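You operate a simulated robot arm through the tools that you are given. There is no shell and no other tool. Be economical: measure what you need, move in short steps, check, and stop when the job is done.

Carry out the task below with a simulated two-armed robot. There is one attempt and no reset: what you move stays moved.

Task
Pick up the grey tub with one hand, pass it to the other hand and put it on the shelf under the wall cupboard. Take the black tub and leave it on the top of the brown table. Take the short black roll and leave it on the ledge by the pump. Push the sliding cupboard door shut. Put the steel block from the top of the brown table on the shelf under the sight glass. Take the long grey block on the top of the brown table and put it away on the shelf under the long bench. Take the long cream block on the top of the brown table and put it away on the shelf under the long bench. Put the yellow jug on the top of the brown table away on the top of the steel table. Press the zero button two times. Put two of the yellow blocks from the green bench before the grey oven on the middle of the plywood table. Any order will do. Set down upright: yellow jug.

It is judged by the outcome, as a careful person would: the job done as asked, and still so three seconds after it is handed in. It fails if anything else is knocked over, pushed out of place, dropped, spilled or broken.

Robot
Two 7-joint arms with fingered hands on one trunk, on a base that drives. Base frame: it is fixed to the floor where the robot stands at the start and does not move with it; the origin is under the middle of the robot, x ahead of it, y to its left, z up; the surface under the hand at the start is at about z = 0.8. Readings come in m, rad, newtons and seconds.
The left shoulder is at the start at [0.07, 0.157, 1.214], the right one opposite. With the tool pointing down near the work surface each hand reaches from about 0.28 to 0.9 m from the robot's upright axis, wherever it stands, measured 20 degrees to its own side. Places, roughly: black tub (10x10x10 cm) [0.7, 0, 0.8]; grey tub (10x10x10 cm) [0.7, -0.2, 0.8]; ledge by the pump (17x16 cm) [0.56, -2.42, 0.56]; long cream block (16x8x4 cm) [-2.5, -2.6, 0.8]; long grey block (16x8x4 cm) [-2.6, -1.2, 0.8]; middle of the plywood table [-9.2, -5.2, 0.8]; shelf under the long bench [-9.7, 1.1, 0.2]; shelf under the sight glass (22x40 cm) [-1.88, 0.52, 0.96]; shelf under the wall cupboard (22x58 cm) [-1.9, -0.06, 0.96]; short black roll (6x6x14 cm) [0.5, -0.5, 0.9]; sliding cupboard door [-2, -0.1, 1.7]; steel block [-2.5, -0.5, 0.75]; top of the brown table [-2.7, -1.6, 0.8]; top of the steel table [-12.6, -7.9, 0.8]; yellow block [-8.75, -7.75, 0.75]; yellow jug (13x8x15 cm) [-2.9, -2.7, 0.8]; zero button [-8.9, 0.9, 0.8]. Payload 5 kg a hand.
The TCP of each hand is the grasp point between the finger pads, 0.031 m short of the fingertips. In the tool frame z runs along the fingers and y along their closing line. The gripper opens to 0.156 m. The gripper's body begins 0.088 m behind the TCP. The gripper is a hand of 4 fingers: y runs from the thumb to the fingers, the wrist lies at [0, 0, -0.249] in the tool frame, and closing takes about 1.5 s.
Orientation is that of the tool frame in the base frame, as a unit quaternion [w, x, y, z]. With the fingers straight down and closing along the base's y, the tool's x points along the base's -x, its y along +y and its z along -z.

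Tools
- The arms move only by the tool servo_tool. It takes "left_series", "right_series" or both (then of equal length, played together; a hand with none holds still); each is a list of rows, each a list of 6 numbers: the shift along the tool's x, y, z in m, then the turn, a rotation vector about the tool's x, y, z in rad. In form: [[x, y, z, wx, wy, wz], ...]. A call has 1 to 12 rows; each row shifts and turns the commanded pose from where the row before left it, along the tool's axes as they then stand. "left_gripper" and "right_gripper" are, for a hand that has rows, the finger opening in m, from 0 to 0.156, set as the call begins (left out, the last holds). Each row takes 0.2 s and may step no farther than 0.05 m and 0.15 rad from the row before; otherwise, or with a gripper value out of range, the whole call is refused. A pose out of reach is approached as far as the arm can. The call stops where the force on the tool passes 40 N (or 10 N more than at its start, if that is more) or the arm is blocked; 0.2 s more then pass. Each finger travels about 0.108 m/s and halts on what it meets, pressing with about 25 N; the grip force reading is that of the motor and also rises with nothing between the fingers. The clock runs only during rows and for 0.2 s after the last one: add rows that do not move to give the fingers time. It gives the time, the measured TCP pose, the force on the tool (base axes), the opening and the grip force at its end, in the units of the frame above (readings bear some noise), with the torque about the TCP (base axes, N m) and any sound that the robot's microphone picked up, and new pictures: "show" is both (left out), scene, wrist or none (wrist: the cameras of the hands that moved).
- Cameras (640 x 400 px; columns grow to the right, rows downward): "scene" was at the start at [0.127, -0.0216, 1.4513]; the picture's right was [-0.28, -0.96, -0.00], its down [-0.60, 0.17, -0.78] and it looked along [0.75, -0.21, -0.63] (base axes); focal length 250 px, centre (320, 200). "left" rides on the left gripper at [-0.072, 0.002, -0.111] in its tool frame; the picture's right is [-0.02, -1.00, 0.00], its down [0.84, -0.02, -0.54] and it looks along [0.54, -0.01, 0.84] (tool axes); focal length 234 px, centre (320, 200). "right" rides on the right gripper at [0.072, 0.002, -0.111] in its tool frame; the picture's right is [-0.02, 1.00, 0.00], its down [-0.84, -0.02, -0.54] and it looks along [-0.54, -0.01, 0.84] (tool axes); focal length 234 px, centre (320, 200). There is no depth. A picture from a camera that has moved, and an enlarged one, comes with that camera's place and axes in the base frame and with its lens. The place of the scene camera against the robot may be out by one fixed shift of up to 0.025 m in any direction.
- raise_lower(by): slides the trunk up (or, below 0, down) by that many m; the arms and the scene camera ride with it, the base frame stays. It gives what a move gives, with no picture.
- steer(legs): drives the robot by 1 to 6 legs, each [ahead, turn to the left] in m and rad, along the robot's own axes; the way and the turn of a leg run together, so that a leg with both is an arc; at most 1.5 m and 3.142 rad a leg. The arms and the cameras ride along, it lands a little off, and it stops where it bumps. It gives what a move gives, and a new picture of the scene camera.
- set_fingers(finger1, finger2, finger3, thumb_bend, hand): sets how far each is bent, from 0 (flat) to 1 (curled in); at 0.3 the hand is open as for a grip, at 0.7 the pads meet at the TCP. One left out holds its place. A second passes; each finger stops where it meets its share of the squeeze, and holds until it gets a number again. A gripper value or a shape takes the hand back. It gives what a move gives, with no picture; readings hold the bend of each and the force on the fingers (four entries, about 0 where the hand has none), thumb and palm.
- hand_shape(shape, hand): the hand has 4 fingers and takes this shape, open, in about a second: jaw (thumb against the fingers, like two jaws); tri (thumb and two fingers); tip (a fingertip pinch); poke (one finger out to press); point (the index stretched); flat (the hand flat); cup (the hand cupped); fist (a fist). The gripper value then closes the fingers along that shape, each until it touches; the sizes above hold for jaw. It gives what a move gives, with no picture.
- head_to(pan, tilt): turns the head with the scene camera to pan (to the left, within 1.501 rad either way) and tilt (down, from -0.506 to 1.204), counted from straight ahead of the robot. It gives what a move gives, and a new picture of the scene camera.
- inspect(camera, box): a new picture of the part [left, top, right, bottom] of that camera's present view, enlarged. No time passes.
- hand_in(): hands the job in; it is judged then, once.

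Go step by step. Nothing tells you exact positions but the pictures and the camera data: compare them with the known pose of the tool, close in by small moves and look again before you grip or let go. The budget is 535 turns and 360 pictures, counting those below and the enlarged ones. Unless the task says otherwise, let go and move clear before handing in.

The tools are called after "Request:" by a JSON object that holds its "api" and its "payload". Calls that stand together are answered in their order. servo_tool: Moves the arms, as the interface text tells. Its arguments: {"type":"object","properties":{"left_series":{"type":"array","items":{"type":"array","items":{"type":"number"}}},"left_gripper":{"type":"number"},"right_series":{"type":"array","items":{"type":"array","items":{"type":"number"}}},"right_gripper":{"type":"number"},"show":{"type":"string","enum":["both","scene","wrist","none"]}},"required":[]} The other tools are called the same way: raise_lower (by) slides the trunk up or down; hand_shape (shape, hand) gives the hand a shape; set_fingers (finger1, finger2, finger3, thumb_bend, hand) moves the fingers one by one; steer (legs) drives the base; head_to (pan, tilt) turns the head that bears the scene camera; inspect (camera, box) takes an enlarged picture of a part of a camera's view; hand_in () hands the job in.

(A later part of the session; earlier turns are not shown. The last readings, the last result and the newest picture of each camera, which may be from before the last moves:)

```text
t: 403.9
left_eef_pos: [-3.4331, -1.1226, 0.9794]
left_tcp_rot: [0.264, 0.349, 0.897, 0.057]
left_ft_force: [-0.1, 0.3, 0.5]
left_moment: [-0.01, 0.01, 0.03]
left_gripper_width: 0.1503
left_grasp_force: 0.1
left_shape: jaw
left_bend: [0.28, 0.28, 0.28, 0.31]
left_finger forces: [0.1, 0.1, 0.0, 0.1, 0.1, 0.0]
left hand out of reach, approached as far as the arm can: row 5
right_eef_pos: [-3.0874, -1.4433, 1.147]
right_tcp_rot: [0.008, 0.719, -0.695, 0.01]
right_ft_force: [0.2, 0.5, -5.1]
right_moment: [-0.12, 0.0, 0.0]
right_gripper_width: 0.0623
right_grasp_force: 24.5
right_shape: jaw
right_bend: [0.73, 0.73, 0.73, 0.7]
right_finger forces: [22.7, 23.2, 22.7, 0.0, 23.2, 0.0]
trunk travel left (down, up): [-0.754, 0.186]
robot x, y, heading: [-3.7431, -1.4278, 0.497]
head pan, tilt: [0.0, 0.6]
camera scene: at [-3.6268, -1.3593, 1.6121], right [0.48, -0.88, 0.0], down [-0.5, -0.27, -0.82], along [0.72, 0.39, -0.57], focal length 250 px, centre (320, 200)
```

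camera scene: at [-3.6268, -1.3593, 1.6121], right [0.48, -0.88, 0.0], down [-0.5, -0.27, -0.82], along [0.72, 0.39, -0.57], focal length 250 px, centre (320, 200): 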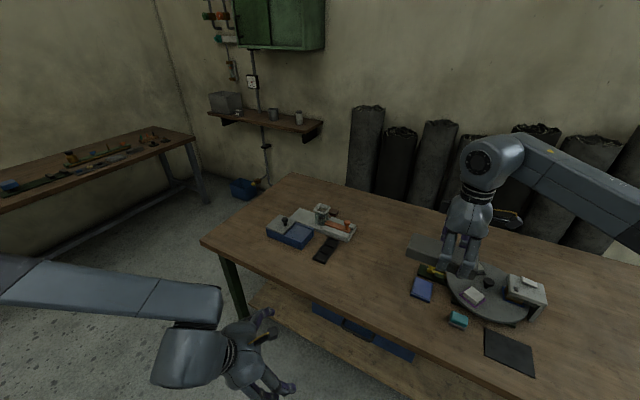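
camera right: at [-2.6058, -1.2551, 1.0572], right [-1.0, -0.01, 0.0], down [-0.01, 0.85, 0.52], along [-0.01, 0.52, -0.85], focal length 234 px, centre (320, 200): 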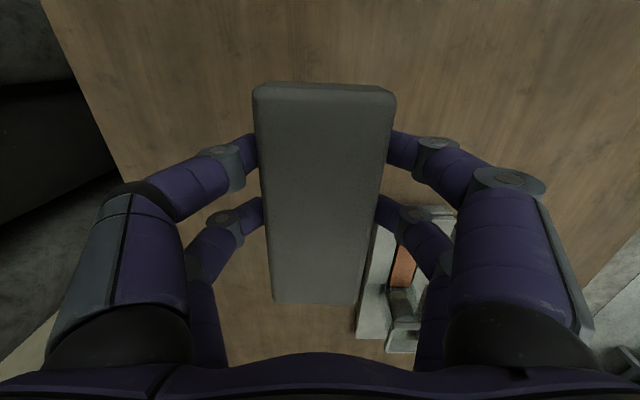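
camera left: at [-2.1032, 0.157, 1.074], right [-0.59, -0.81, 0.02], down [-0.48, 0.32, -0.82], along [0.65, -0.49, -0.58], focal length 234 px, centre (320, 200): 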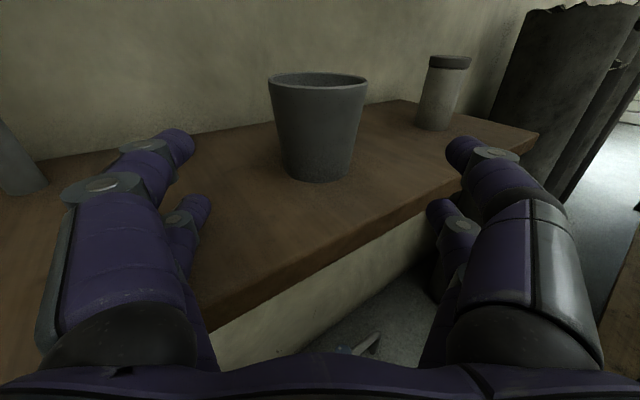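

Now the forearm comes from the left, as at the start. Turning the hand to vertical here.

Request:
{"api": "servo_tool", "payload": {"left_series": [[0, 0, 0, 0.012, 0.06, -0.08], [0, 0, 0, 0.012, 0.06, -0.08], [0, 0, 0, 0.012, 0.06, -0.08], [0, 0, 0, 0.012, 0.06, -0.08], [0, 0, 0, 0.012, 0.06, -0.08], [0, 0, 0, 0.012, 0.06, -0.08], [0, 0, 0, 0.012, 0.06, -0.08], [0, 0, 0, 0.012, 0.06, -0.08], [0, 0, 0, 0.012, 0.06, -0.08], [0, 0, 0, 0, 0, 0]], "show": "none"}}

```text
t: 406.1
left_eef_pos: [-3.4321, -1.1214, 0.9792]
left_tcp_rot: [0.006, 0.001, 1.0, 0.003]
left_ft_force: [-0.3, 0.8, -0.2]
left_moment: [0.01, -0.01, -0.01]
left_gripper_width: 0.1501
left_grasp_force: 0.1
left_shape: jaw
left_bend: [0.28, 0.28, 0.28, 0.31]
left_finger forces: [0.0, 0.0, 0.0, 0.1, 0.0, 0.0]
right_eef_pos: [-3.0866, -1.4435, 1.1471]
right_tcp_rot: [0.008, 0.72, -0.694, 0.01]
right_ft_force: [-0.4, -0.5, -4.8]
right_moment: [-0.11, -0.02, -0.05]
right_gripper_width: 0.0619
right_grasp_force: 24.9
right_shape: jaw
right_bend: [0.73, 0.73, 0.73, 0.7]
right_finger forces: [22.8, 23.4, 22.7, 0.1, 23.3, 0.0]
trunk travel left (down, up): [-0.754, 0.186]
robot x, y, heading: [-3.7428, -1.428, 0.496]
head pan, tilt: [0.0, 0.6]
```

Vertical. Now I'll drive round to the table's south end for the cream block, along the proven gap.

Request:
{"api": "steer", "payload": {"legs": [[0, -1.968], [0.846, 0], [0, 0.108], [0.879, 0], [0, 0.764], [0.7, 0]]}}

Request:
{"api": "steer", "payload": {"legs": [[0, 1.02], [0.33, 0], [0, 0.65]]}}

Request:
{"api": "head_to", "payload": {"pan": 0.3, "tilt": 0.7}}

```text
t: 425.6
left_eef_pos: [-2.4588, -3.6706, 0.9793]
left_tcp_rot: [0.006, 0.522, 0.853, 0.0]
left_ft_force: [-0.6, 0.5, -0.1]
left_moment: [0.01, 0.0, -0.02]
left_gripper_width: 0.1502
left_grasp_force: 0.0
left_shape: jaw
left_bend: [0.28, 0.28, 0.28, 0.31]
left_finger forces: [0.0, 0.1, 0.1, 0.1, 0.0, 0.0]
right_eef_pos: [-2.5869, -4.1258, 1.1481]
right_tcp_rot: [-0.012, -0.253, 0.967, -0.004]
right_ft_force: [-0.3, -0.4, -5.0]
right_moment: [-0.05, 0.11, 0.01]
right_gripper_width: 0.0614
right_grasp_force: 25.1
right_shape: jaw
right_bend: [0.73, 0.73, 0.73, 0.7]
right_finger forces: [22.2, 22.3, 22.1, 0.1, 22.5, 0.0]
trunk travel left (down, up): [-0.754, 0.186]
robot x, y, heading: [-2.8756, -3.5329, -0.6]
head pan, tilt: [0.0, 0.6]
camera scene: at [-2.7646, -3.6104, 1.6122], right [-0.56, -0.83, 0.0], down [-0.47, 0.32, -0.83], along [0.68, -0.47, -0.56], focal length 250 px, centre (320, 200)
```

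scene: 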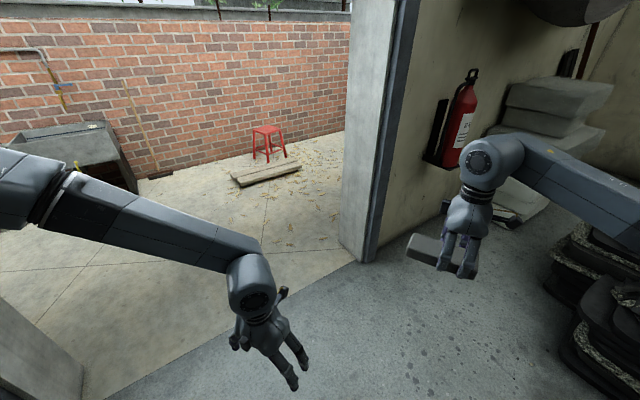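

```text
t: 432.2
left_eef_pos: [-2.4805, -2.9707, 0.9778]
left_tcp_rot: [0.004, -0.282, 0.959, 0.004]
left_ft_force: [-0.6, 0.5, -0.6]
left_moment: [-0.01, -0.01, 0.0]
left_gripper_width: 0.1499
left_grasp_force: 0.0
left_shape: jaw
left_bend: [0.28, 0.28, 0.28, 0.31]
left_finger forces: [0.1, 0.1, 0.0, 0.1, 0.0, 0.0]
right_eef_pos: [-2.0157, -3.0518, 1.147]
right_tcp_rot: [0.005, 0.888, -0.46, 0.011]
right_ft_force: [-0.7, 0.5, -3.6]
right_moment: [-0.13, -0.06, 0.02]
right_gripper_width: 0.0608
right_grasp_force: 25.5
right_shape: jaw
right_bend: [0.73, 0.73, 0.73, 0.7]
right_finger forces: [22.2, 22.1, 21.9, 0.0, 22.4, 0.0]
trunk travel left (down, up): [-0.754, 0.186]
robot x, y, heading: [-2.5755, -3.3989, 1.078]
head pan, tilt: [0.0, 0.6]
camera scene: at [-2.5124, -3.2729, 1.6122], right [0.88, -0.48, 0.0], down [-0.27, -0.5, -0.82], along [0.39, 0.73, -0.57], focal length 250 px, centre (320, 200)
```

scene: 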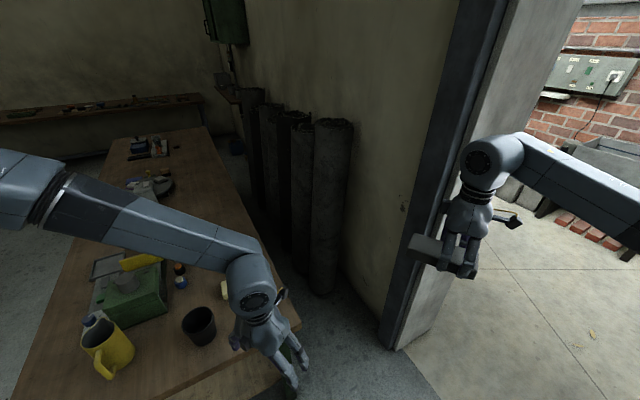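

```text
t: 433.0
left_eef_pos: [-2.4801, -2.9706, 0.9787]
left_tcp_rot: [0.004, -0.282, 0.959, 0.004]
left_ft_force: [0.7, 0.2, -0.6]
left_moment: [0.0, -0.02, 0.01]
left_gripper_width: 0.1501
left_grasp_force: 0.0
left_shape: jaw
left_bend: [0.28, 0.28, 0.28, 0.31]
left_finger forces: [0.1, 0.1, 0.0, 0.0, 0.1, 0.0]
right_eef_pos: [-2.0163, -3.0523, 1.1485]
right_tcp_rot: [0.006, 0.887, -0.461, 0.013]
right_ft_force: [-0.2, -0.3, -3.5]
right_moment: [-0.14, -0.06, -0.02]
right_gripper_width: 0.0608
right_grasp_force: 25.1
right_shape: jaw
right_bend: [0.73, 0.73, 0.73, 0.7]
right_finger forces: [22.1, 22.1, 21.8, 0.1, 22.3, 0.0]
trunk travel left (down, up): [-0.754, 0.186]
robot x, y, heading: [-2.5704, -3.3976, 1.075]
head pan, tilt: [0.3, 0.7]
camera scene: at [-2.5386, -3.2665, 1.6035], right [0.98, -0.2, 0.0], down [-0.13, -0.63, -0.76], along [0.15, 0.75, -0.64], focal length 250 px, centre (320, 200)
```

scene: 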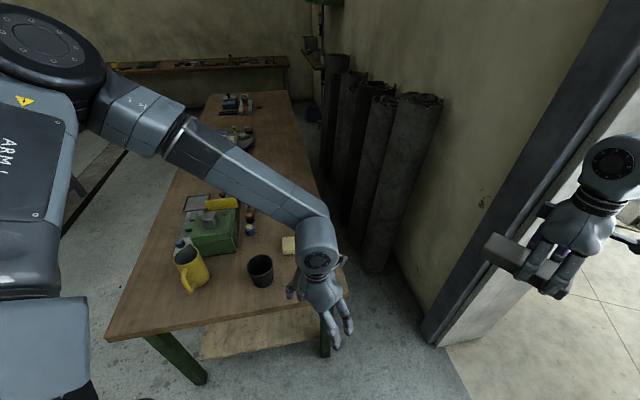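

The cream block is straight ahead of the left hand. I'll turn the hand to close along y and bring it over the block.

Request:
{"api": "servo_tool", "payload": {"left_series": [[0, 0, 0, 0, 0, 0.1425], [0, 0, 0, 0, 0, 0.1425], [0, 0, 0, 0, 0, 0.1425], [0, 0, 0, 0, 0, 0.1425], [0, 0.046, 0, 0, 0, 0], [0, 0.046, 0, 0, 0, 0], [0, 0.046, 0, 0, 0, 0], [0, 0.046, 0, 0, 0, 0], [0, 0.046, 0, 0, 0, 0], [0, 0.046, 0, 0, 0, 0], [0, 0.046, 0, 0, 0, 0], [0, 0, 0, 0, 0, 0]], "left_gripper": 0.13, "show": "both"}}

```text
t: 435.6
left_eef_pos: [-2.4883, -2.6547, 0.9842]
left_tcp_rot: [0.003, -0.002, 1.0, 0.005]
left_ft_force: [0.9, -0.7, 0.2]
left_moment: [0.0, -0.04, -0.02]
left_gripper_width: 0.1301
left_grasp_force: 0.0
left_shape: jaw
left_bend: [0.25, 0.25, 0.25, 0.43]
left_finger forces: [0.1, 0.0, 0.0, 0.1, 0.0, 0.0]
left hand out of reach, approached as far as the arm can: row 11
right_eef_pos: [-2.0153, -3.0523, 1.148]
right_tcp_rot: [0.006, 0.888, -0.46, 0.012]
right_ft_force: [0.4, -0.2, -4.0]
right_moment: [-0.08, -0.05, -0.05]
right_gripper_width: 0.0609
right_grasp_force: 25.1
right_shape: jaw
right_bend: [0.73, 0.73, 0.73, 0.7]
right_finger forces: [22.1, 22.1, 21.9, 0.0, 22.4, 0.1]
trunk travel left (down, up): [-0.754, 0.186]
robot x, y, heading: [-2.573, -3.3932, 1.073]
head pan, tilt: [0.3, 0.7]
camera scene: at [-2.5391, -3.2678, 1.6037], right [0.98, -0.2, 0.0], down [-0.13, -0.63, -0.77], along [0.15, 0.75, -0.64], focal length 250 px, centre (320, 200)
camera left: at [-2.4158, -2.6538, 1.096], right [0.03, -1.0, -0.01], down [-0.84, -0.03, 0.54], along [-0.54, -0.01, -0.84], focal length 234 px, centre (320, 200)
```

scene: 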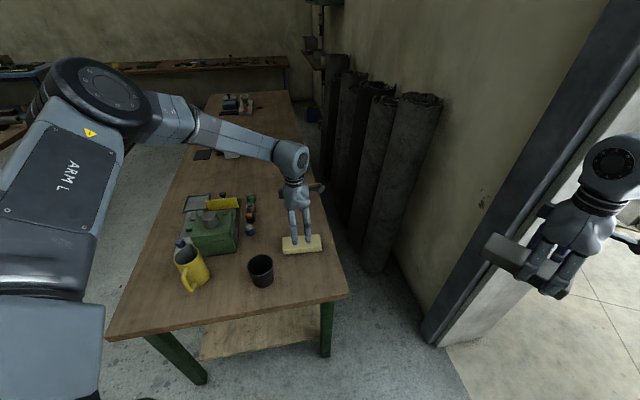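
left: 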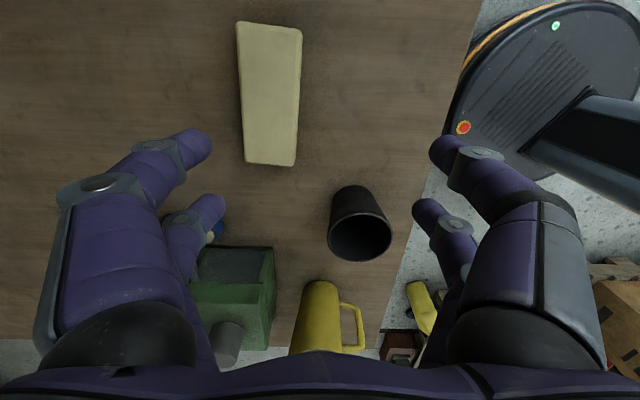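

Request:
{"api": "steer", "payload": {"legs": [[0.08, 0.0]]}}

Request:
{"api": "raise_lower", "payload": {"by": -0.1}}

Request:
{"api": "servo_tool", "payload": {"left_series": [[0, 0, 0, 0, 0, 0.08], [0.005, -0.004, 0, 0, 0, 0], [0.005, -0.004, 0, 0, 0, 0], [0, 0, 0, 0, 0, 0]], "show": "wrist"}}

```text
t: 436.6
left_eef_pos: [-2.4539, -2.5942, 0.9932]
left_tcp_rot: [0.008, -0.001, 1.0, 0.011]
left_ft_force: [0.1, -0.2, 1.4]
left_moment: [0.08, -0.07, 0.0]
left_gripper_width: 0.1303
left_grasp_force: 0.1
left_shape: jaw
left_bend: [0.25, 0.25, 0.25, 0.43]
left_finger forces: [0.0, 0.0, 0.0, 0.0, 0.1, 0.0]
right_eef_pos: [-1.9843, -2.995, 1.1552]
right_tcp_rot: [-0.002, 0.887, -0.461, 0.011]
right_ft_force: [-0.9, -1.2, -3.1]
right_moment: [0.03, -0.08, 0.04]
right_gripper_width: 0.0608
right_grasp_force: 25.5
right_shape: jaw
right_bend: [0.73, 0.73, 0.73, 0.7]
right_finger forces: [22.1, 22.5, 21.9, 0.0, 22.3, 0.1]
trunk travel left (down, up): [-0.754, 0.186]
robot x, y, heading: [-2.5361, -3.3314, 1.073]
head pan, tilt: [0.3, 0.7]
camera scene: at [-2.5081, -3.2109, 1.605], right [0.98, -0.2, 0.0], down [-0.12, -0.62, -0.77], along [0.15, 0.76, -0.64], focal length 250 px, centre (320, 200)
```

scene: 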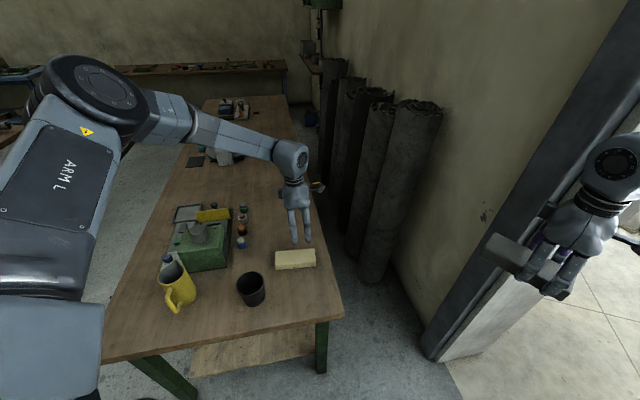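

```text
t: 437.9
left_eef_pos: [-2.4503, -2.5859, 0.888]
left_tcp_rot: [0.004, -0.001, 1.0, 0.007]
left_ft_force: [-0.3, -0.2, 0.1]
left_moment: [0.01, -0.02, 0.0]
left_gripper_width: 0.1303
left_grasp_force: 0.1
left_shape: jaw
left_bend: [0.25, 0.25, 0.25, 0.43]
left_finger forces: [0.1, 0.0, 0.1, 0.0, 0.1, 0.0]
right_eef_pos: [-1.9786, -2.9851, 1.0497]
right_tcp_rot: [0.004, 0.887, -0.461, 0.012]
right_ft_force: [0.6, 0.6, -4.6]
right_moment: [-0.12, -0.04, 0.0]
right_gripper_width: 0.0609
right_grasp_force: 25.0
right_shape: jaw
right_bend: [0.73, 0.73, 0.73, 0.7]
right_finger forces: [22.4, 22.5, 22.3, 0.0, 22.7, 0.0]
trunk travel left (down, up): [-0.654, 0.286]
robot x, y, heading: [-2.5352, -3.3275, 1.069]
head pan, tilt: [0.3, 0.7]
```

```text
t: 438.9
left_eef_pos: [-2.461, -2.5933, 0.8865]
left_tcp_rot: [0.005, 0.038, 0.999, 0.007]
left_ft_force: [0.2, 0.3, 0.4]
left_moment: [-0.03, -0.01, 0.02]
left_gripper_width: 0.1299
left_grasp_force: 0.2
left_shape: jaw
left_bend: [0.25, 0.25, 0.25, 0.43]
left_finger forces: [0.1, 0.1, 0.0, 0.0, 0.0, 0.0]
right_eef_pos: [-1.9779, -2.9853, 1.0488]
right_tcp_rot: [0.004, 0.888, -0.461, 0.013]
right_ft_force: [0.6, -0.2, -4.2]
right_moment: [-0.11, -0.04, 0.0]
right_gripper_width: 0.0607
right_grasp_force: 24.5
right_shape: jaw
right_bend: [0.73, 0.73, 0.73, 0.7]
right_finger forces: [22.3, 22.5, 22.2, 0.0, 22.7, 0.0]
trunk travel left (down, up): [-0.654, 0.286]
robot x, y, heading: [-2.5361, -3.3252, 1.074]
head pan, tilt: [0.3, 0.7]
camera left: at [-2.3894, -2.5987, 0.9981], right [-0.05, -1.0, -0.01], down [-0.84, 0.04, 0.54], along [-0.54, 0.04, -0.84], focal length 234 px, centre (320, 200)
```

left: 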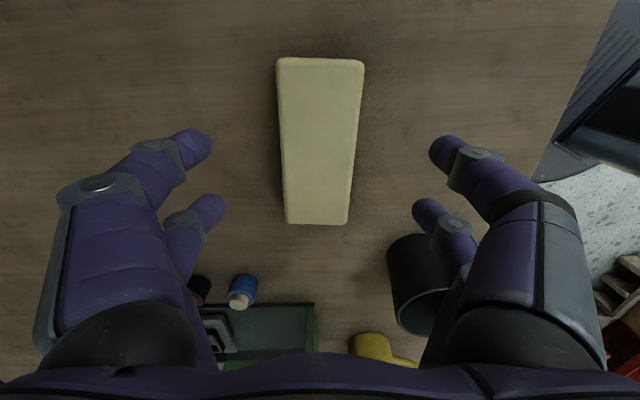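

Request:
{"api": "servo_tool", "payload": {"left_series": [[0, 0, 0.03, 0, 0, 0], [0, 0, 0.03, 0, 0, 0], [0, 0, 0.029, 0, 0, 0], [0, 0, 0, 0, 0, 0]], "show": "none"}}

Request:
{"api": "servo_tool", "payload": {"left_series": [[0, 0, 0, 0, 0, 0], [0, 0, 0, 0, 0, 0], [0, 0, 0, 0, 0, 0], [0, 0, 0, 0, 0, 0], [0, 0, 0, 0, 0, 0], [0, 0, 0, 0, 0, 0], [0, 0, -0.03, 0, 0, 0], [0, 0, -0.04, 0, 0, 0], [0, 0, -0.04, 0, 0, 0], [0, 0, -0.04, 0, 0, 0], [0, 0, 0, 0, 0, 0]], "left_gripper": 0.02, "show": "wrist"}}

```text
t: 439.9
left_eef_pos: [-2.4838, -2.6119, 0.8236]
left_tcp_rot: [0.005, 0.038, 0.999, 0.007]
left_ft_force: [-0.5, 0.8, 0.1]
left_moment: [0.02, -0.01, 0.01]
left_gripper_width: 0.1303
left_grasp_force: 0.0
left_shape: jaw
left_bend: [0.25, 0.25, 0.25, 0.43]
left_finger forces: [0.1, 0.0, 0.0, 0.0, 0.1, 0.0]
left hand out of reach, approached as far as the arm can: row 2, 3
right_eef_pos: [-1.9781, -2.984, 1.0481]
right_tcp_rot: [0.004, 0.887, -0.461, 0.011]
right_ft_force: [0.2, 0.0, -3.9]
right_moment: [-0.12, -0.03, 0.0]
right_gripper_width: 0.0607
right_grasp_force: 24.3
right_shape: jaw
right_bend: [0.73, 0.73, 0.73, 0.7]
right_finger forces: [22.4, 22.5, 22.3, 0.1, 22.7, 0.1]
trunk travel left (down, up): [-0.654, 0.286]
robot x, y, heading: [-2.5318, -3.3279, 1.075]
head pan, tilt: [0.3, 0.7]
```

```text
t: 442.4
left_eef_pos: [-2.4854, -2.6134, 0.9737]
left_tcp_rot: [0.003, 0.039, 0.999, 0.006]
left_ft_force: [1.0, 0.0, -5.9]
left_moment: [-0.03, 0.03, 0.05]
left_gripper_width: 0.0438
left_grasp_force: 24.6
left_shape: jaw
left_bend: [0.72, 0.73, 0.73, 0.7]
left_finger forces: [22.1, 22.9, 22.9, 0.0, 21.5, 0.1]
right_eef_pos: [-1.9787, -2.9837, 1.049]
right_tcp_rot: [0.004, 0.887, -0.461, 0.012]
right_ft_force: [0.4, 0.4, -6.1]
right_moment: [-0.11, -0.04, 0.0]
right_gripper_width: 0.0608
right_grasp_force: 24.6
right_shape: jaw
right_bend: [0.73, 0.73, 0.73, 0.7]
right_finger forces: [22.4, 22.6, 22.4, 0.0, 22.7, 0.0]
trunk travel left (down, up): [-0.654, 0.286]
robot x, y, heading: [-2.5395, -3.3254, 1.074]
head pan, tilt: [0.3, 0.7]
camera left: at [-2.4133, -2.6185, 1.0849], right [-0.05, -1.0, -0.01], down [-0.84, 0.04, 0.54], along [-0.54, 0.04, -0.84], focal length 234 px, centre (320, 200)
```

left: 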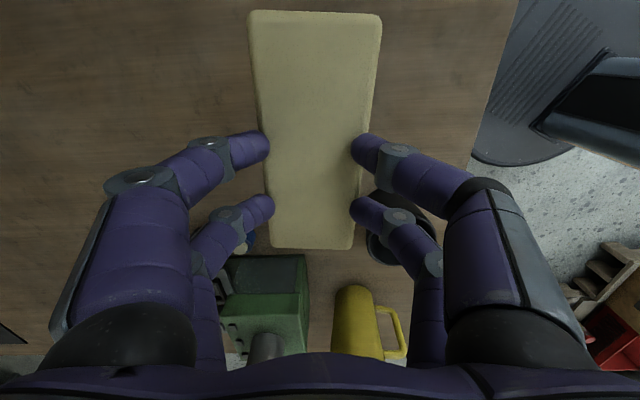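

I only caught it by the fingertips, off-centre. I'll set it down again and take a deeper grip using the trunk to lower.

Request:
{"api": "raise_lower", "payload": {"by": -0.143}}

Request:
{"api": "raise_lower", "payload": {"by": -0.006}}

```text
t: 444.0
left_eef_pos: [-2.4839, -2.6138, 0.8313]
left_tcp_rot: [0.004, 0.038, 0.999, 0.007]
left_ft_force: [0.3, -0.2, -5.0]
left_moment: [0.01, 0.05, -0.02]
left_gripper_width: 0.0438
left_grasp_force: 24.6
left_shape: jaw
left_bend: [0.72, 0.73, 0.73, 0.7]
left_finger forces: [22.1, 22.7, 23.1, 0.0, 21.5, 0.1]
right_eef_pos: [-1.9787, -2.9849, 0.9065]
right_tcp_rot: [0.004, 0.887, -0.462, 0.012]
right_ft_force: [0.4, 0.0, -4.1]
right_moment: [-0.07, -0.07, 0.0]
right_gripper_width: 0.0606
right_grasp_force: 24.8
right_shape: jaw
right_bend: [0.73, 0.73, 0.73, 0.7]
right_finger forces: [22.4, 22.6, 22.4, 0.0, 22.7, 0.0]
trunk travel left (down, up): [-0.511, 0.429]
robot x, y, heading: [-2.5354, -3.3254, 1.075]
head pan, tilt: [0.3, 0.7]
```

```text
t: 444.6
left_eef_pos: [-2.4854, -2.6122, 0.826]
left_tcp_rot: [0.005, 0.038, 0.999, 0.008]
left_ft_force: [-1.8, 0.2, 5.1]
left_moment: [-0.34, 0.16, 0.0]
left_gripper_width: 0.044
left_grasp_force: 24.7
left_shape: jaw
left_bend: [0.72, 0.73, 0.73, 0.7]
left_finger forces: [22.4, 23.2, 24.8, 0.0, 22.0, 0.1]
right_eef_pos: [-1.9794, -2.9848, 0.9015]
right_tcp_rot: [0.004, 0.887, -0.461, 0.011]
right_ft_force: [0.2, -0.5, -4.7]
right_moment: [-0.09, 0.0, -0.02]
right_gripper_width: 0.0607
right_grasp_force: 25.2
right_shape: jaw
right_bend: [0.73, 0.73, 0.73, 0.7]
right_finger forces: [22.4, 22.6, 22.3, 0.0, 22.7, 0.0]
trunk travel left (down, up): [-0.505, 0.435]
robot x, y, heading: [-2.5373, -3.3269, 1.076]
head pan, tilt: [0.3, 0.7]
```

Request:
{"api": "servo_tool", "payload": {"left_series": [[0, 0, 0, 0, 0, 0], [0, 0, 0, 0, 0, 0], [0, 0, 0, 0, 0, 0], [0, 0, 0, 0, 0, 0], [-0.012, 0, 0, 0, 0, 0], [-0.012, 0, 0, 0, 0, 0], [0, 0, 0, 0, 0, 0]], "left_gripper": 0.125, "show": "wrist"}}

```text
t: 446.2
left_eef_pos: [-2.4619, -2.6153, 0.826]
left_tcp_rot: [0.004, 0.039, 0.999, 0.007]
left_ft_force: [0.2, 0.2, -0.3]
left_moment: [0.03, 0.0, -0.05]
left_gripper_width: 0.1248
left_grasp_force: 0.1
left_shape: jaw
left_bend: [0.26, 0.26, 0.26, 0.47]
left_finger forces: [0.0, 0.0, 0.1, 0.1, 0.1, 0.1]
right_eef_pos: [-1.9789, -2.9855, 0.9]
right_tcp_rot: [0.005, 0.888, -0.46, 0.012]
right_ft_force: [0.3, -0.2, -4.4]
right_moment: [-0.06, -0.03, 0.0]
right_gripper_width: 0.0606
right_grasp_force: 24.7
right_shape: jaw
right_bend: [0.73, 0.73, 0.73, 0.7]
right_finger forces: [22.3, 22.6, 22.3, 0.0, 22.7, 0.1]
trunk travel left (down, up): [-0.505, 0.435]
robot x, y, heading: [-2.5336, -3.3295, 1.075]
head pan, tilt: [0.3, 0.7]
camera left: at [-2.3902, -2.6218, 0.9375], right [-0.05, -1.0, -0.01], down [-0.84, 0.04, 0.54], along [-0.54, 0.04, -0.84], focal length 234 px, centre (320, 200)
```

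left: 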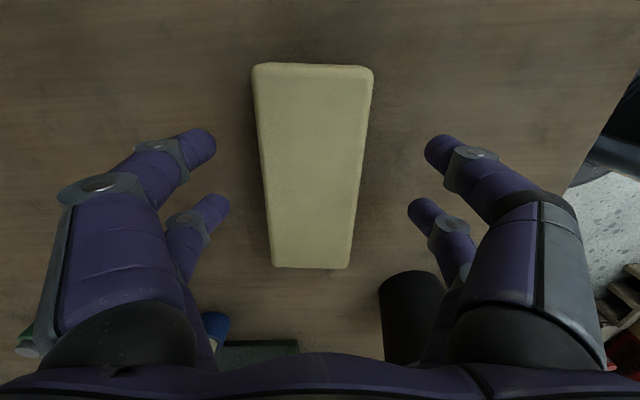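

Request:
{"api": "raise_lower", "payload": {"by": -0.028}}

Request:
{"api": "servo_tool", "payload": {"left_series": [[0, 0, 0, 0, 0, 0], [0, 0, 0, 0, 0, 0], [0, 0, 0, 0, 0, 0], [0, 0, 0, 0, 0, 0], [0, 0, 0, 0, 0, 0], [0, 0, 0, 0, 0, 0], [0, 0, 0, 0, 0, 0]], "left_gripper": 0.02, "show": "none"}}

Request:
{"api": "raise_lower", "payload": {"by": 0.3}}

Request:
{"api": "inspect", "payload": {"camera": "left", "box": [0, 0, 640, 400]}}

```text
t: 446.9
left_eef_pos: [-2.4622, -2.6161, 0.7982]
left_tcp_rot: [0.004, 0.038, 0.999, 0.008]
left_ft_force: [-0.4, -0.4, 0.5]
left_moment: [0.02, -0.03, 0.04]
left_gripper_width: 0.1246
left_grasp_force: 0.1
left_shape: jaw
left_bend: [0.26, 0.26, 0.26, 0.47]
left_finger forces: [0.1, 0.0, 0.0, 0.0, 0.0, 0.0]
right_eef_pos: [-1.9783, -2.9864, 0.8739]
right_tcp_rot: [0.003, 0.887, -0.461, 0.011]
right_ft_force: [0.2, 0.3, -4.6]
right_moment: [-0.09, -0.08, 0.05]
right_gripper_width: 0.0606
right_grasp_force: 24.7
right_shape: jaw
right_bend: [0.73, 0.73, 0.73, 0.7]
right_finger forces: [22.3, 22.6, 22.4, 0.0, 22.6, 0.1]
trunk travel left (down, up): [-0.477, 0.463]
robot x, y, heading: [-2.539, -3.3292, 1.074]
head pan, tilt: [0.3, 0.7]
```

```text
t: 448.5
left_eef_pos: [-2.4605, -2.6161, 0.7982]
left_tcp_rot: [0.004, 0.039, 0.999, 0.007]
left_ft_force: [1.0, 1.0, -0.2]
left_moment: [-0.06, -0.08, -0.03]
left_gripper_width: 0.0614
left_grasp_force: 25.2
left_shape: jaw
left_bend: [0.73, 0.73, 0.74, 0.7]
left_finger forces: [23.1, 23.2, 22.1, 0.0, 22.7, 0.1]
right_eef_pos: [-1.9779, -2.9851, 0.8723]
right_tcp_rot: [0.004, 0.887, -0.461, 0.012]
right_ft_force: [-0.6, -0.7, -4.4]
right_moment: [-0.08, -0.05, -0.01]
right_gripper_width: 0.0607
right_grasp_force: 25.2
right_shape: jaw
right_bend: [0.73, 0.73, 0.73, 0.7]
right_finger forces: [22.5, 22.6, 22.3, 0.0, 22.7, 0.0]
trunk travel left (down, up): [-0.477, 0.463]
robot x, y, heading: [-2.5343, -3.3286, 1.072]
head pan, tilt: [0.3, 0.7]
```

```text
t: 451.5
left_eef_pos: [-2.4616, -2.6159, 1.0982]
left_tcp_rot: [0.004, 0.038, 0.999, 0.007]
left_ft_force: [0.0, -0.5, -4.6]
left_moment: [-0.02, -0.08, -0.03]
left_gripper_width: 0.0614
left_grasp_force: 25.3
left_shape: jaw
left_bend: [0.73, 0.73, 0.74, 0.7]
left_finger forces: [23.0, 23.1, 22.8, 0.0, 23.2, 0.0]
right_eef_pos: [-1.9788, -2.9861, 1.1724]
right_tcp_rot: [0.004, 0.887, -0.461, 0.011]
right_ft_force: [0.1, -0.4, -4.2]
right_moment: [-0.1, -0.07, 0.01]
right_gripper_width: 0.0608
right_grasp_force: 24.9
right_shape: jaw
right_bend: [0.73, 0.73, 0.73, 0.7]
right_finger forces: [22.4, 22.6, 22.2, 0.1, 22.8, 0.1]
trunk travel left (down, up): [-0.777, 0.163]
robot x, y, heading: [-2.5338, -3.3281, 1.074]
head pan, tilt: [0.3, 0.7]
```

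```text
1.00 times, centred on (320, 200) of left (not enlarged: the box is as wide or as high as the picture)
camera zoom: at [-2.3898, -2.6212, 1.2088], right [-0.05, -1.0, -0.01], down [-0.84, 0.04, 0.54], along [-0.54, 0.04, -0.84], focal length 234 px, centre (320, 200)
```

zoom: 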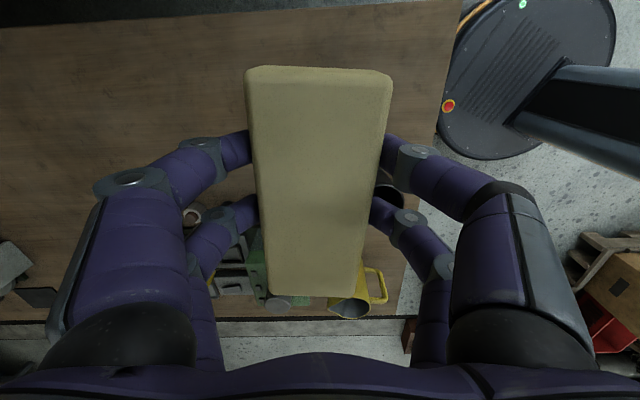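

Both long blocks are held well. Now the long trip west: back through the gap and north to the aisle at y ≈ 0.

Request:
{"api": "steer", "payload": {"legs": [[-0.2, 0], [0, 1.653], [0.929, 0], [0, -0.949], [0.88, 0], [0, -0.208]]}}

Request:
{"api": "steer", "payload": {"legs": [[1.5, 0], [0.75, 0], [0, 1.57]]}}

Request:
{"api": "head_to", "payload": {"pan": 0.0, "tilt": 0.3}}

```text
t: 469.2
left_eef_pos: [-3.9251, -1.5855, 1.0964]
left_tcp_rot: [0.003, -0.2, 0.98, 0.008]
left_ft_force: [-0.3, 0.2, -3.7]
left_moment: [0.03, -0.11, -0.04]
left_gripper_width: 0.0608
left_grasp_force: 25.1
left_shape: jaw
left_bend: [0.73, 0.73, 0.74, 0.7]
left_finger forces: [22.5, 22.5, 22.1, 0.0, 22.7, 0.0]
right_eef_pos: [-3.3259, -1.6916, 1.1717]
right_tcp_rot: [0.002, 0.971, -0.238, 0.014]
right_ft_force: [-0.1, -0.3, -4.6]
right_moment: [-0.08, -0.05, 0.0]
right_gripper_width: 0.0599
right_grasp_force: 24.8
right_shape: jaw
right_bend: [0.74, 0.73, 0.73, 0.7]
right_finger forces: [21.8, 21.7, 21.6, 0.0, 22.0, 0.0]
trunk travel left (down, up): [-0.777, 0.163]
robot x, y, heading: [-3.6595, -2.2514, 1.555]
head pan, tilt: [0.3, 0.7]
camera scene: at [-3.6907, -2.1162, 1.6264], right [0.96, 0.28, 0.0], down [0.18, -0.62, -0.76], along [-0.21, 0.73, -0.65], focal length 250 px, centre (320, 200)
```

scene: 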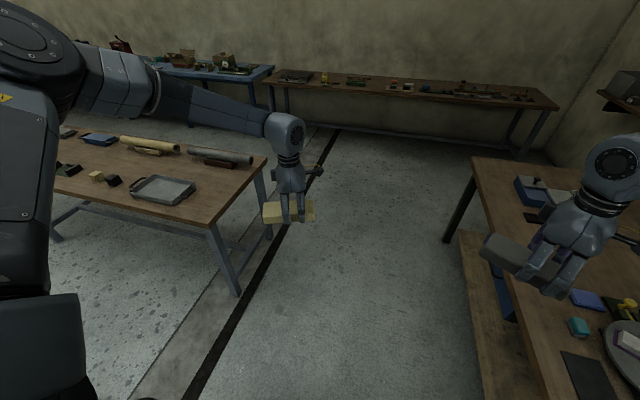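

```text
t: 484.0
left_eef_pos: [-4.2756, -0.2686, 1.0973]
left_tcp_rot: [0.005, 0.831, -0.556, -0.007]
left_ft_force: [-0.1, -0.8, -4.6]
left_moment: [0.07, 0.03, -0.02]
left_gripper_width: 0.0604
left_grasp_force: 25.5
left_shape: jaw
left_bend: [0.73, 0.73, 0.74, 0.7]
left_finger forces: [22.1, 22.2, 22.0, 0.0, 22.5, 0.1]
right_eef_pos: [-4.165, 0.3291, 1.1718]
right_tcp_rot: [-0.008, 0.858, 0.514, 0.009]
right_ft_force: [-0.6, -0.3, -4.8]
right_moment: [0.13, -0.09, -0.03]
right_gripper_width: 0.0596
right_grasp_force: 25.0
right_shape: jaw
right_bend: [0.74, 0.73, 0.73, 0.7]
right_finger forces: [21.6, 21.5, 21.4, 0.1, 21.9, 0.0]
trunk travel left (down, up): [-0.777, 0.163]
robot x, y, heading: [-3.6072, -0.0147, 3.112]
head pan, tilt: [0.3, 0.7]
camera scene: at [-3.7459, -0.0335, 1.6265], right [-0.27, 0.96, 0.0], down [0.62, 0.17, -0.76], along [-0.74, -0.2, -0.64], focal length 250 px, centre (320, 200)
```

scene: 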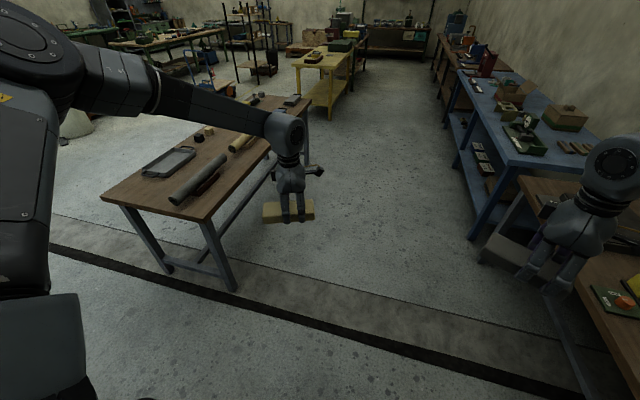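

```text
t: 484.9
left_eef_pos: [-4.2763, -0.2693, 1.0976]
left_tcp_rot: [0.003, 0.831, -0.556, -0.008]
left_ft_force: [0.4, -0.3, -4.6]
left_moment: [0.05, 0.03, 0.0]
left_gripper_width: 0.0604
left_grasp_force: 25.2
left_shape: jaw
left_bend: [0.73, 0.73, 0.74, 0.7]
left_finger forces: [22.2, 22.1, 21.9, 0.1, 22.5, 0.0]
right_eef_pos: [-4.1651, 0.3281, 1.1725]
right_tcp_rot: [-0.008, 0.857, 0.515, 0.01]
right_ft_force: [-0.4, -0.9, -4.7]
right_moment: [0.1, -0.06, -0.02]
right_gripper_width: 0.0596
right_grasp_force: 25.1
right_shape: jaw
right_bend: [0.74, 0.73, 0.73, 0.7]
right_finger forces: [21.7, 21.6, 21.3, 0.0, 21.8, 0.0]
trunk travel left (down, up): [-0.777, 0.163]
robot x, y, heading: [-3.6074, -0.0119, 3.113]
head pan, tilt: [0.0, 0.3]
camera scene: at [-3.7574, -0.0088, 1.6625], right [0.03, 1.0, 0.0], down [0.3, -0.01, -0.95], along [-0.95, 0.03, -0.3], focal length 250 px, centre (320, 200)
```

scene: 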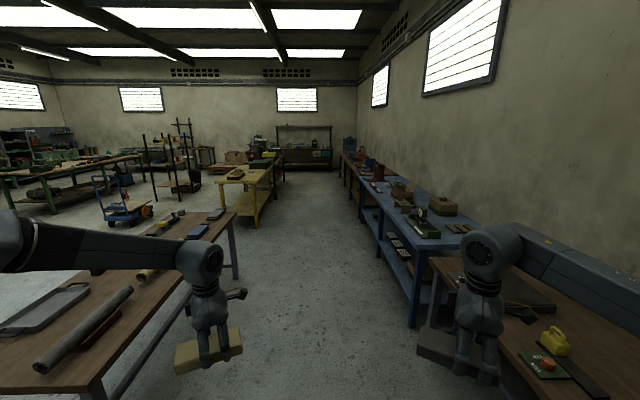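

The aisle west is clear. Driving along it.

Request:
{"api": "steer", "payload": {"legs": [[0, 0.04], [1.5, 0], [1.5, 0], [1.4, 0]]}}

Request:
{"api": "head_to", "payload": {"pan": -0.7, "tilt": 0.45}}

```text
t: 506.4
left_eef_pos: [-8.6709, -0.4634, 1.0975]
left_tcp_rot: [0.004, 0.854, -0.521, -0.008]
left_ft_force: [0.9, -0.8, -4.1]
left_moment: [0.08, 0.01, 0.0]
left_gripper_width: 0.0606
left_grasp_force: 25.0
left_shape: jaw
left_bend: [0.73, 0.73, 0.74, 0.7]
left_finger forces: [22.3, 22.1, 22.0, 0.0, 22.5, 0.1]
right_eef_pos: [-8.6093, 0.1401, 1.1725]
right_tcp_rot: [-0.008, 0.835, 0.55, 0.01]
right_ft_force: [-1.0, 0.1, -4.9]
right_moment: [0.1, -0.01, -0.02]
right_gripper_width: 0.0596
right_grasp_force: 24.8
right_shape: jaw
right_bend: [0.74, 0.73, 0.73, 0.7]
right_finger forces: [21.6, 21.6, 21.4, 0.0, 21.8, 0.0]
trunk travel left (down, up): [-0.777, 0.163]
robot x, y, heading: [-8.0277, -0.1536, -3.093]
head pan, tilt: [0.0, 0.3]
camera scene: at [-8.1761, -0.1605, 1.6626], right [-0.05, 1.0, 0.0], down [0.3, 0.02, -0.96], along [-0.95, -0.05, -0.3], focal length 250 px, centre (320, 200)
```

scene: 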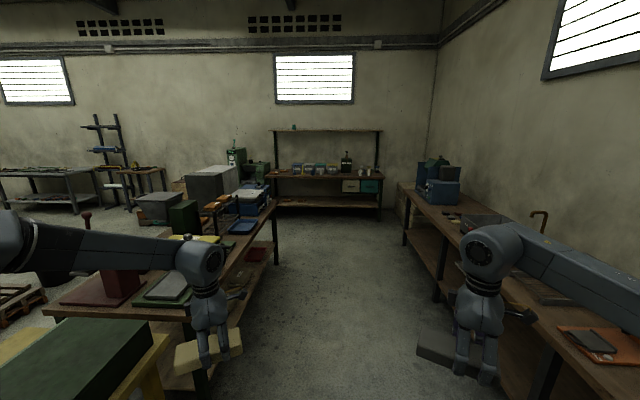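

```text
t: 507.5
left_eef_pos: [-8.6716, -0.4644, 1.0975]
left_tcp_rot: [0.004, 0.854, -0.521, -0.006]
left_ft_force: [0.7, 0.0, -4.7]
left_moment: [0.13, 0.03, -0.01]
left_gripper_width: 0.0604
left_grasp_force: 24.7
left_shape: jaw
left_bend: [0.73, 0.73, 0.74, 0.7]
left_finger forces: [22.3, 22.2, 22.0, 0.0, 22.6, 0.0]
right_eef_pos: [-8.6098, 0.1396, 1.173]
right_tcp_rot: [-0.008, 0.835, 0.55, 0.009]
right_ft_force: [0.2, 0.1, -4.2]
right_moment: [0.09, -0.03, -0.04]
right_gripper_width: 0.0596
right_grasp_force: 25.3
right_shape: jaw
right_bend: [0.74, 0.73, 0.73, 0.7]
right_finger forces: [21.7, 21.7, 21.4, 0.0, 21.9, 0.1]
trunk travel left (down, up): [-0.777, 0.163]
robot x, y, heading: [-8.0283, -0.1533, -3.089]
head pan, tilt: [-0.7, 0.45]
camera scene: at [-8.1566, -0.1003, 1.6487], right [0.6, 0.8, 0.0], down [0.35, -0.26, -0.9], along [-0.72, 0.54, -0.44], focal length 250 px, centre (320, 200)
```

scene: 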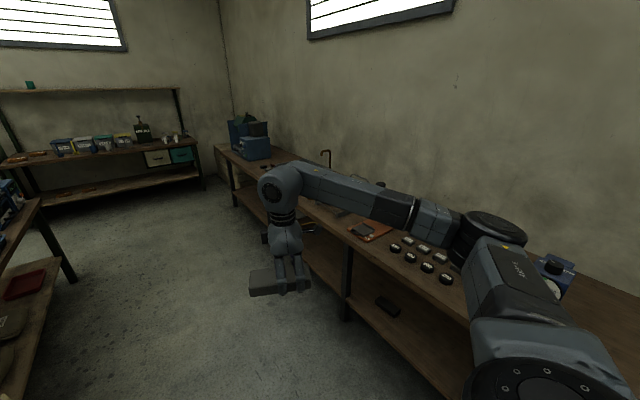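

That's the long bench on the right, with a lower shelf; between its legs (x −9.1 to about −11) is room. I'll stop at x ≈ −9.8 and face it.

Request:
{"api": "steer", "payload": {"legs": [[0, -0.1], [1.5, 0], [0.25, 0], [0, -1.52]]}}

Request:
{"api": "head_to", "payload": {"pan": 0.0, "tilt": 0.75}}

```text
t: 520.5
left_eef_pos: [-10.008, 0.5956, 1.0983]
left_tcp_rot: [0.003, -0.2, 0.98, 0.008]
left_ft_force: [-0.2, -0.7, -3.4]
left_moment: [0.01, -0.07, 0.02]
left_gripper_width: 0.0598
left_grasp_force: 25.6
left_shape: jaw
left_bend: [0.73, 0.73, 0.74, 0.7]
left_finger forces: [22.1, 22.1, 21.8, 0.0, 22.3, 0.1]
right_eef_pos: [-9.4091, 0.4913, 1.1719]
right_tcp_rot: [0.002, 0.972, -0.237, 0.013]
right_ft_force: [-0.9, -0.3, -4.8]
right_moment: [-0.07, -0.1, 0.03]
right_gripper_width: 0.0595
right_grasp_force: 25.8
right_shape: jaw
right_bend: [0.74, 0.73, 0.73, 0.7]
right_finger forces: [21.5, 21.5, 21.4, 0.0, 21.7, 0.1]
trunk travel left (down, up): [-0.777, 0.163]
robot x, y, heading: [-9.744, -0.0722, 1.551]
head pan, tilt: [-0.7, 0.45]
camera scene: at [-9.6893, 0.0526, 1.6487], right [0.75, -0.66, 0.0], down [-0.29, -0.33, -0.9], along [0.59, 0.68, -0.44], focal length 250 px, centre (320, 200)
```

scene: 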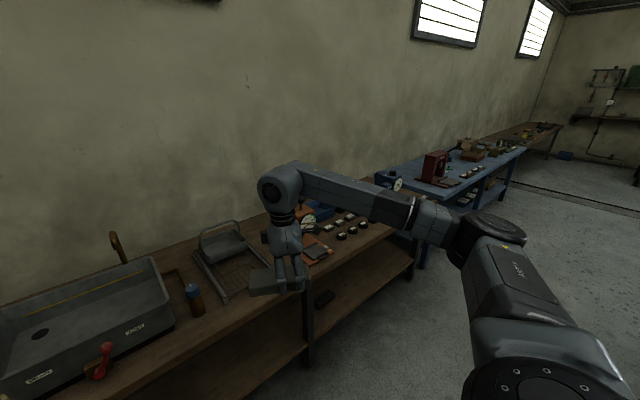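

```text
t: 521.6
left_eef_pos: [-10.0073, 0.5942, 1.0972]
left_tcp_rot: [0.003, -0.201, 0.98, 0.008]
left_ft_force: [0.2, -0.8, -4.6]
left_moment: [0.02, -0.07, 0.01]
left_gripper_width: 0.0598
left_grasp_force: 25.3
left_shape: jaw
left_bend: [0.73, 0.73, 0.74, 0.7]
left_finger forces: [22.1, 22.0, 21.7, 0.0, 22.3, 0.0]
right_eef_pos: [-9.408, 0.4904, 1.1726]
right_tcp_rot: [0.002, 0.972, -0.236, 0.013]
right_ft_force: [-0.4, 0.4, -4.8]
right_moment: [-0.05, -0.07, -0.03]
right_gripper_width: 0.0596
right_grasp_force: 24.9
right_shape: jaw
right_bend: [0.74, 0.73, 0.73, 0.7]
right_finger forces: [21.7, 21.5, 21.4, 0.0, 21.7, 0.0]
trunk travel left (down, up): [-0.777, 0.163]
robot x, y, heading: [-9.7464, -0.069, 1.555]
head pan, tilt: [0.0, 0.75]
camera scene: at [-9.7479, 0.0662, 1.6222], right [1.0, -0.02, 0.0], down [-0.01, -0.68, -0.73], along [0.01, 0.73, -0.68], focal length 250 px, centre (320, 200)
```

scene: 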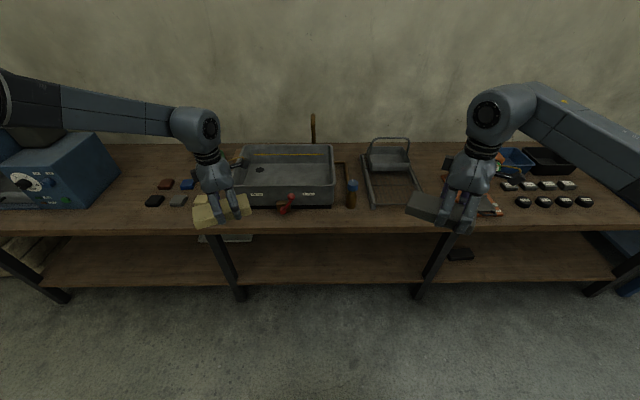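

The bay between the legs (x −10.25…−9.05) has a clear lower shelf, front edge at y ≈ 0.86. Hands are still in front of the bench. I'll lower the trunk fully and then drive the hands in underneath.

Request:
{"api": "raise_lower", "payload": {"by": -0.76}}

Request:
{"api": "servo_tool", "payload": {"right_series": [[0, 0, 0.03, 0, 0, 0], [0, 0, 0.03, 0, 0, 0], [0, 0, 0.03, 0, 0, 0], [0, 0, 0.03, 0, 0, 0], [0, 0, 0, 0, 0, 0]], "left_series": [[0, 0, 0.015, 0, 0, 0], [0, 0, 0.015, 0, 0, 0], [0, 0, 0.015, 0, 0, 0], [0, 0, 0, 0, 0, 0], [0, 0, 0, 0, 0, 0]], "show": "both"}}

```text
refused: -0.76 is not a number from -0.4 to 0.4
```

```text
t: 522.8
left_eef_pos: [-10.0073, 0.5956, 1.0523]
left_tcp_rot: [0.002, -0.201, 0.98, 0.008]
left_ft_force: [0.5, 0.0, -4.6]
left_moment: [0.01, -0.1, 0.0]
left_gripper_width: 0.0598
left_grasp_force: 25.1
left_shape: jaw
left_bend: [0.73, 0.73, 0.74, 0.7]
left_finger forces: [22.0, 22.0, 21.8, 0.0, 22.4, 0.0]
right_eef_pos: [-9.4052, 0.4902, 1.0509]
right_tcp_rot: [0.001, 0.971, -0.237, 0.012]
right_ft_force: [-0.2, -0.6, -4.1]
right_moment: [-0.08, -0.06, 0.01]
right_gripper_width: 0.0594
right_grasp_force: 25.2
right_shape: jaw
right_bend: [0.74, 0.73, 0.73, 0.7]
right_finger forces: [21.6, 21.8, 21.4, 0.1, 21.8, 0.1]
trunk travel left (down, up): [-0.777, 0.163]
robot x, y, heading: [-9.7441, -0.0699, 1.55]
head pan, tilt: [0.0, 0.75]
camera scene: at [-9.7479, 0.0659, 1.6223], right [1.0, -0.02, 0.0], down [-0.01, -0.68, -0.73], along [0.01, 0.73, -0.68], focal length 250 px, centre (320, 200)
camera right: at [-9.3445, 0.4568, 1.1628], right [-0.48, -0.88, 0.0], down [-0.75, 0.41, 0.52], along [-0.46, 0.25, -0.85], focal length 234 px, centre (320, 200)
camera left: at [-9.9407, 0.6233, 1.1641], right [0.41, -0.91, -0.01], down [-0.76, -0.36, 0.54], along [-0.49, -0.21, -0.84], focal length 234 px, centre (320, 200)
```

scene: 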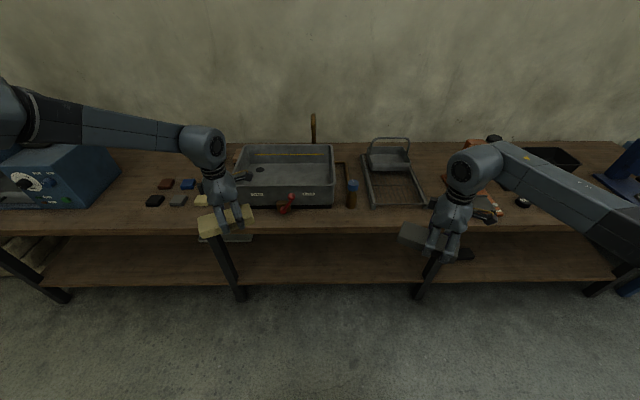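
right: 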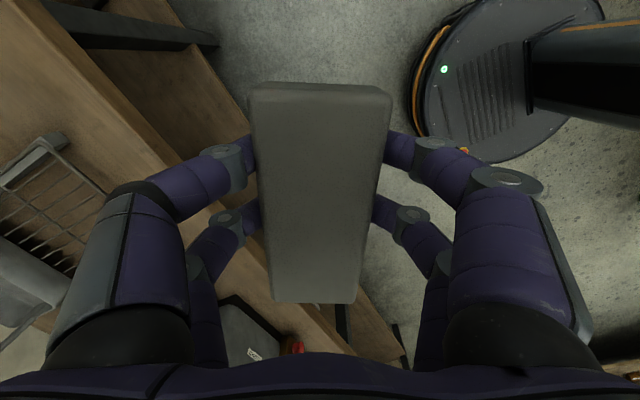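
left: 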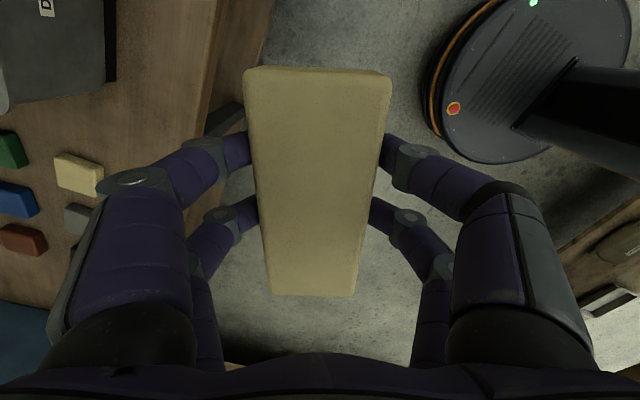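

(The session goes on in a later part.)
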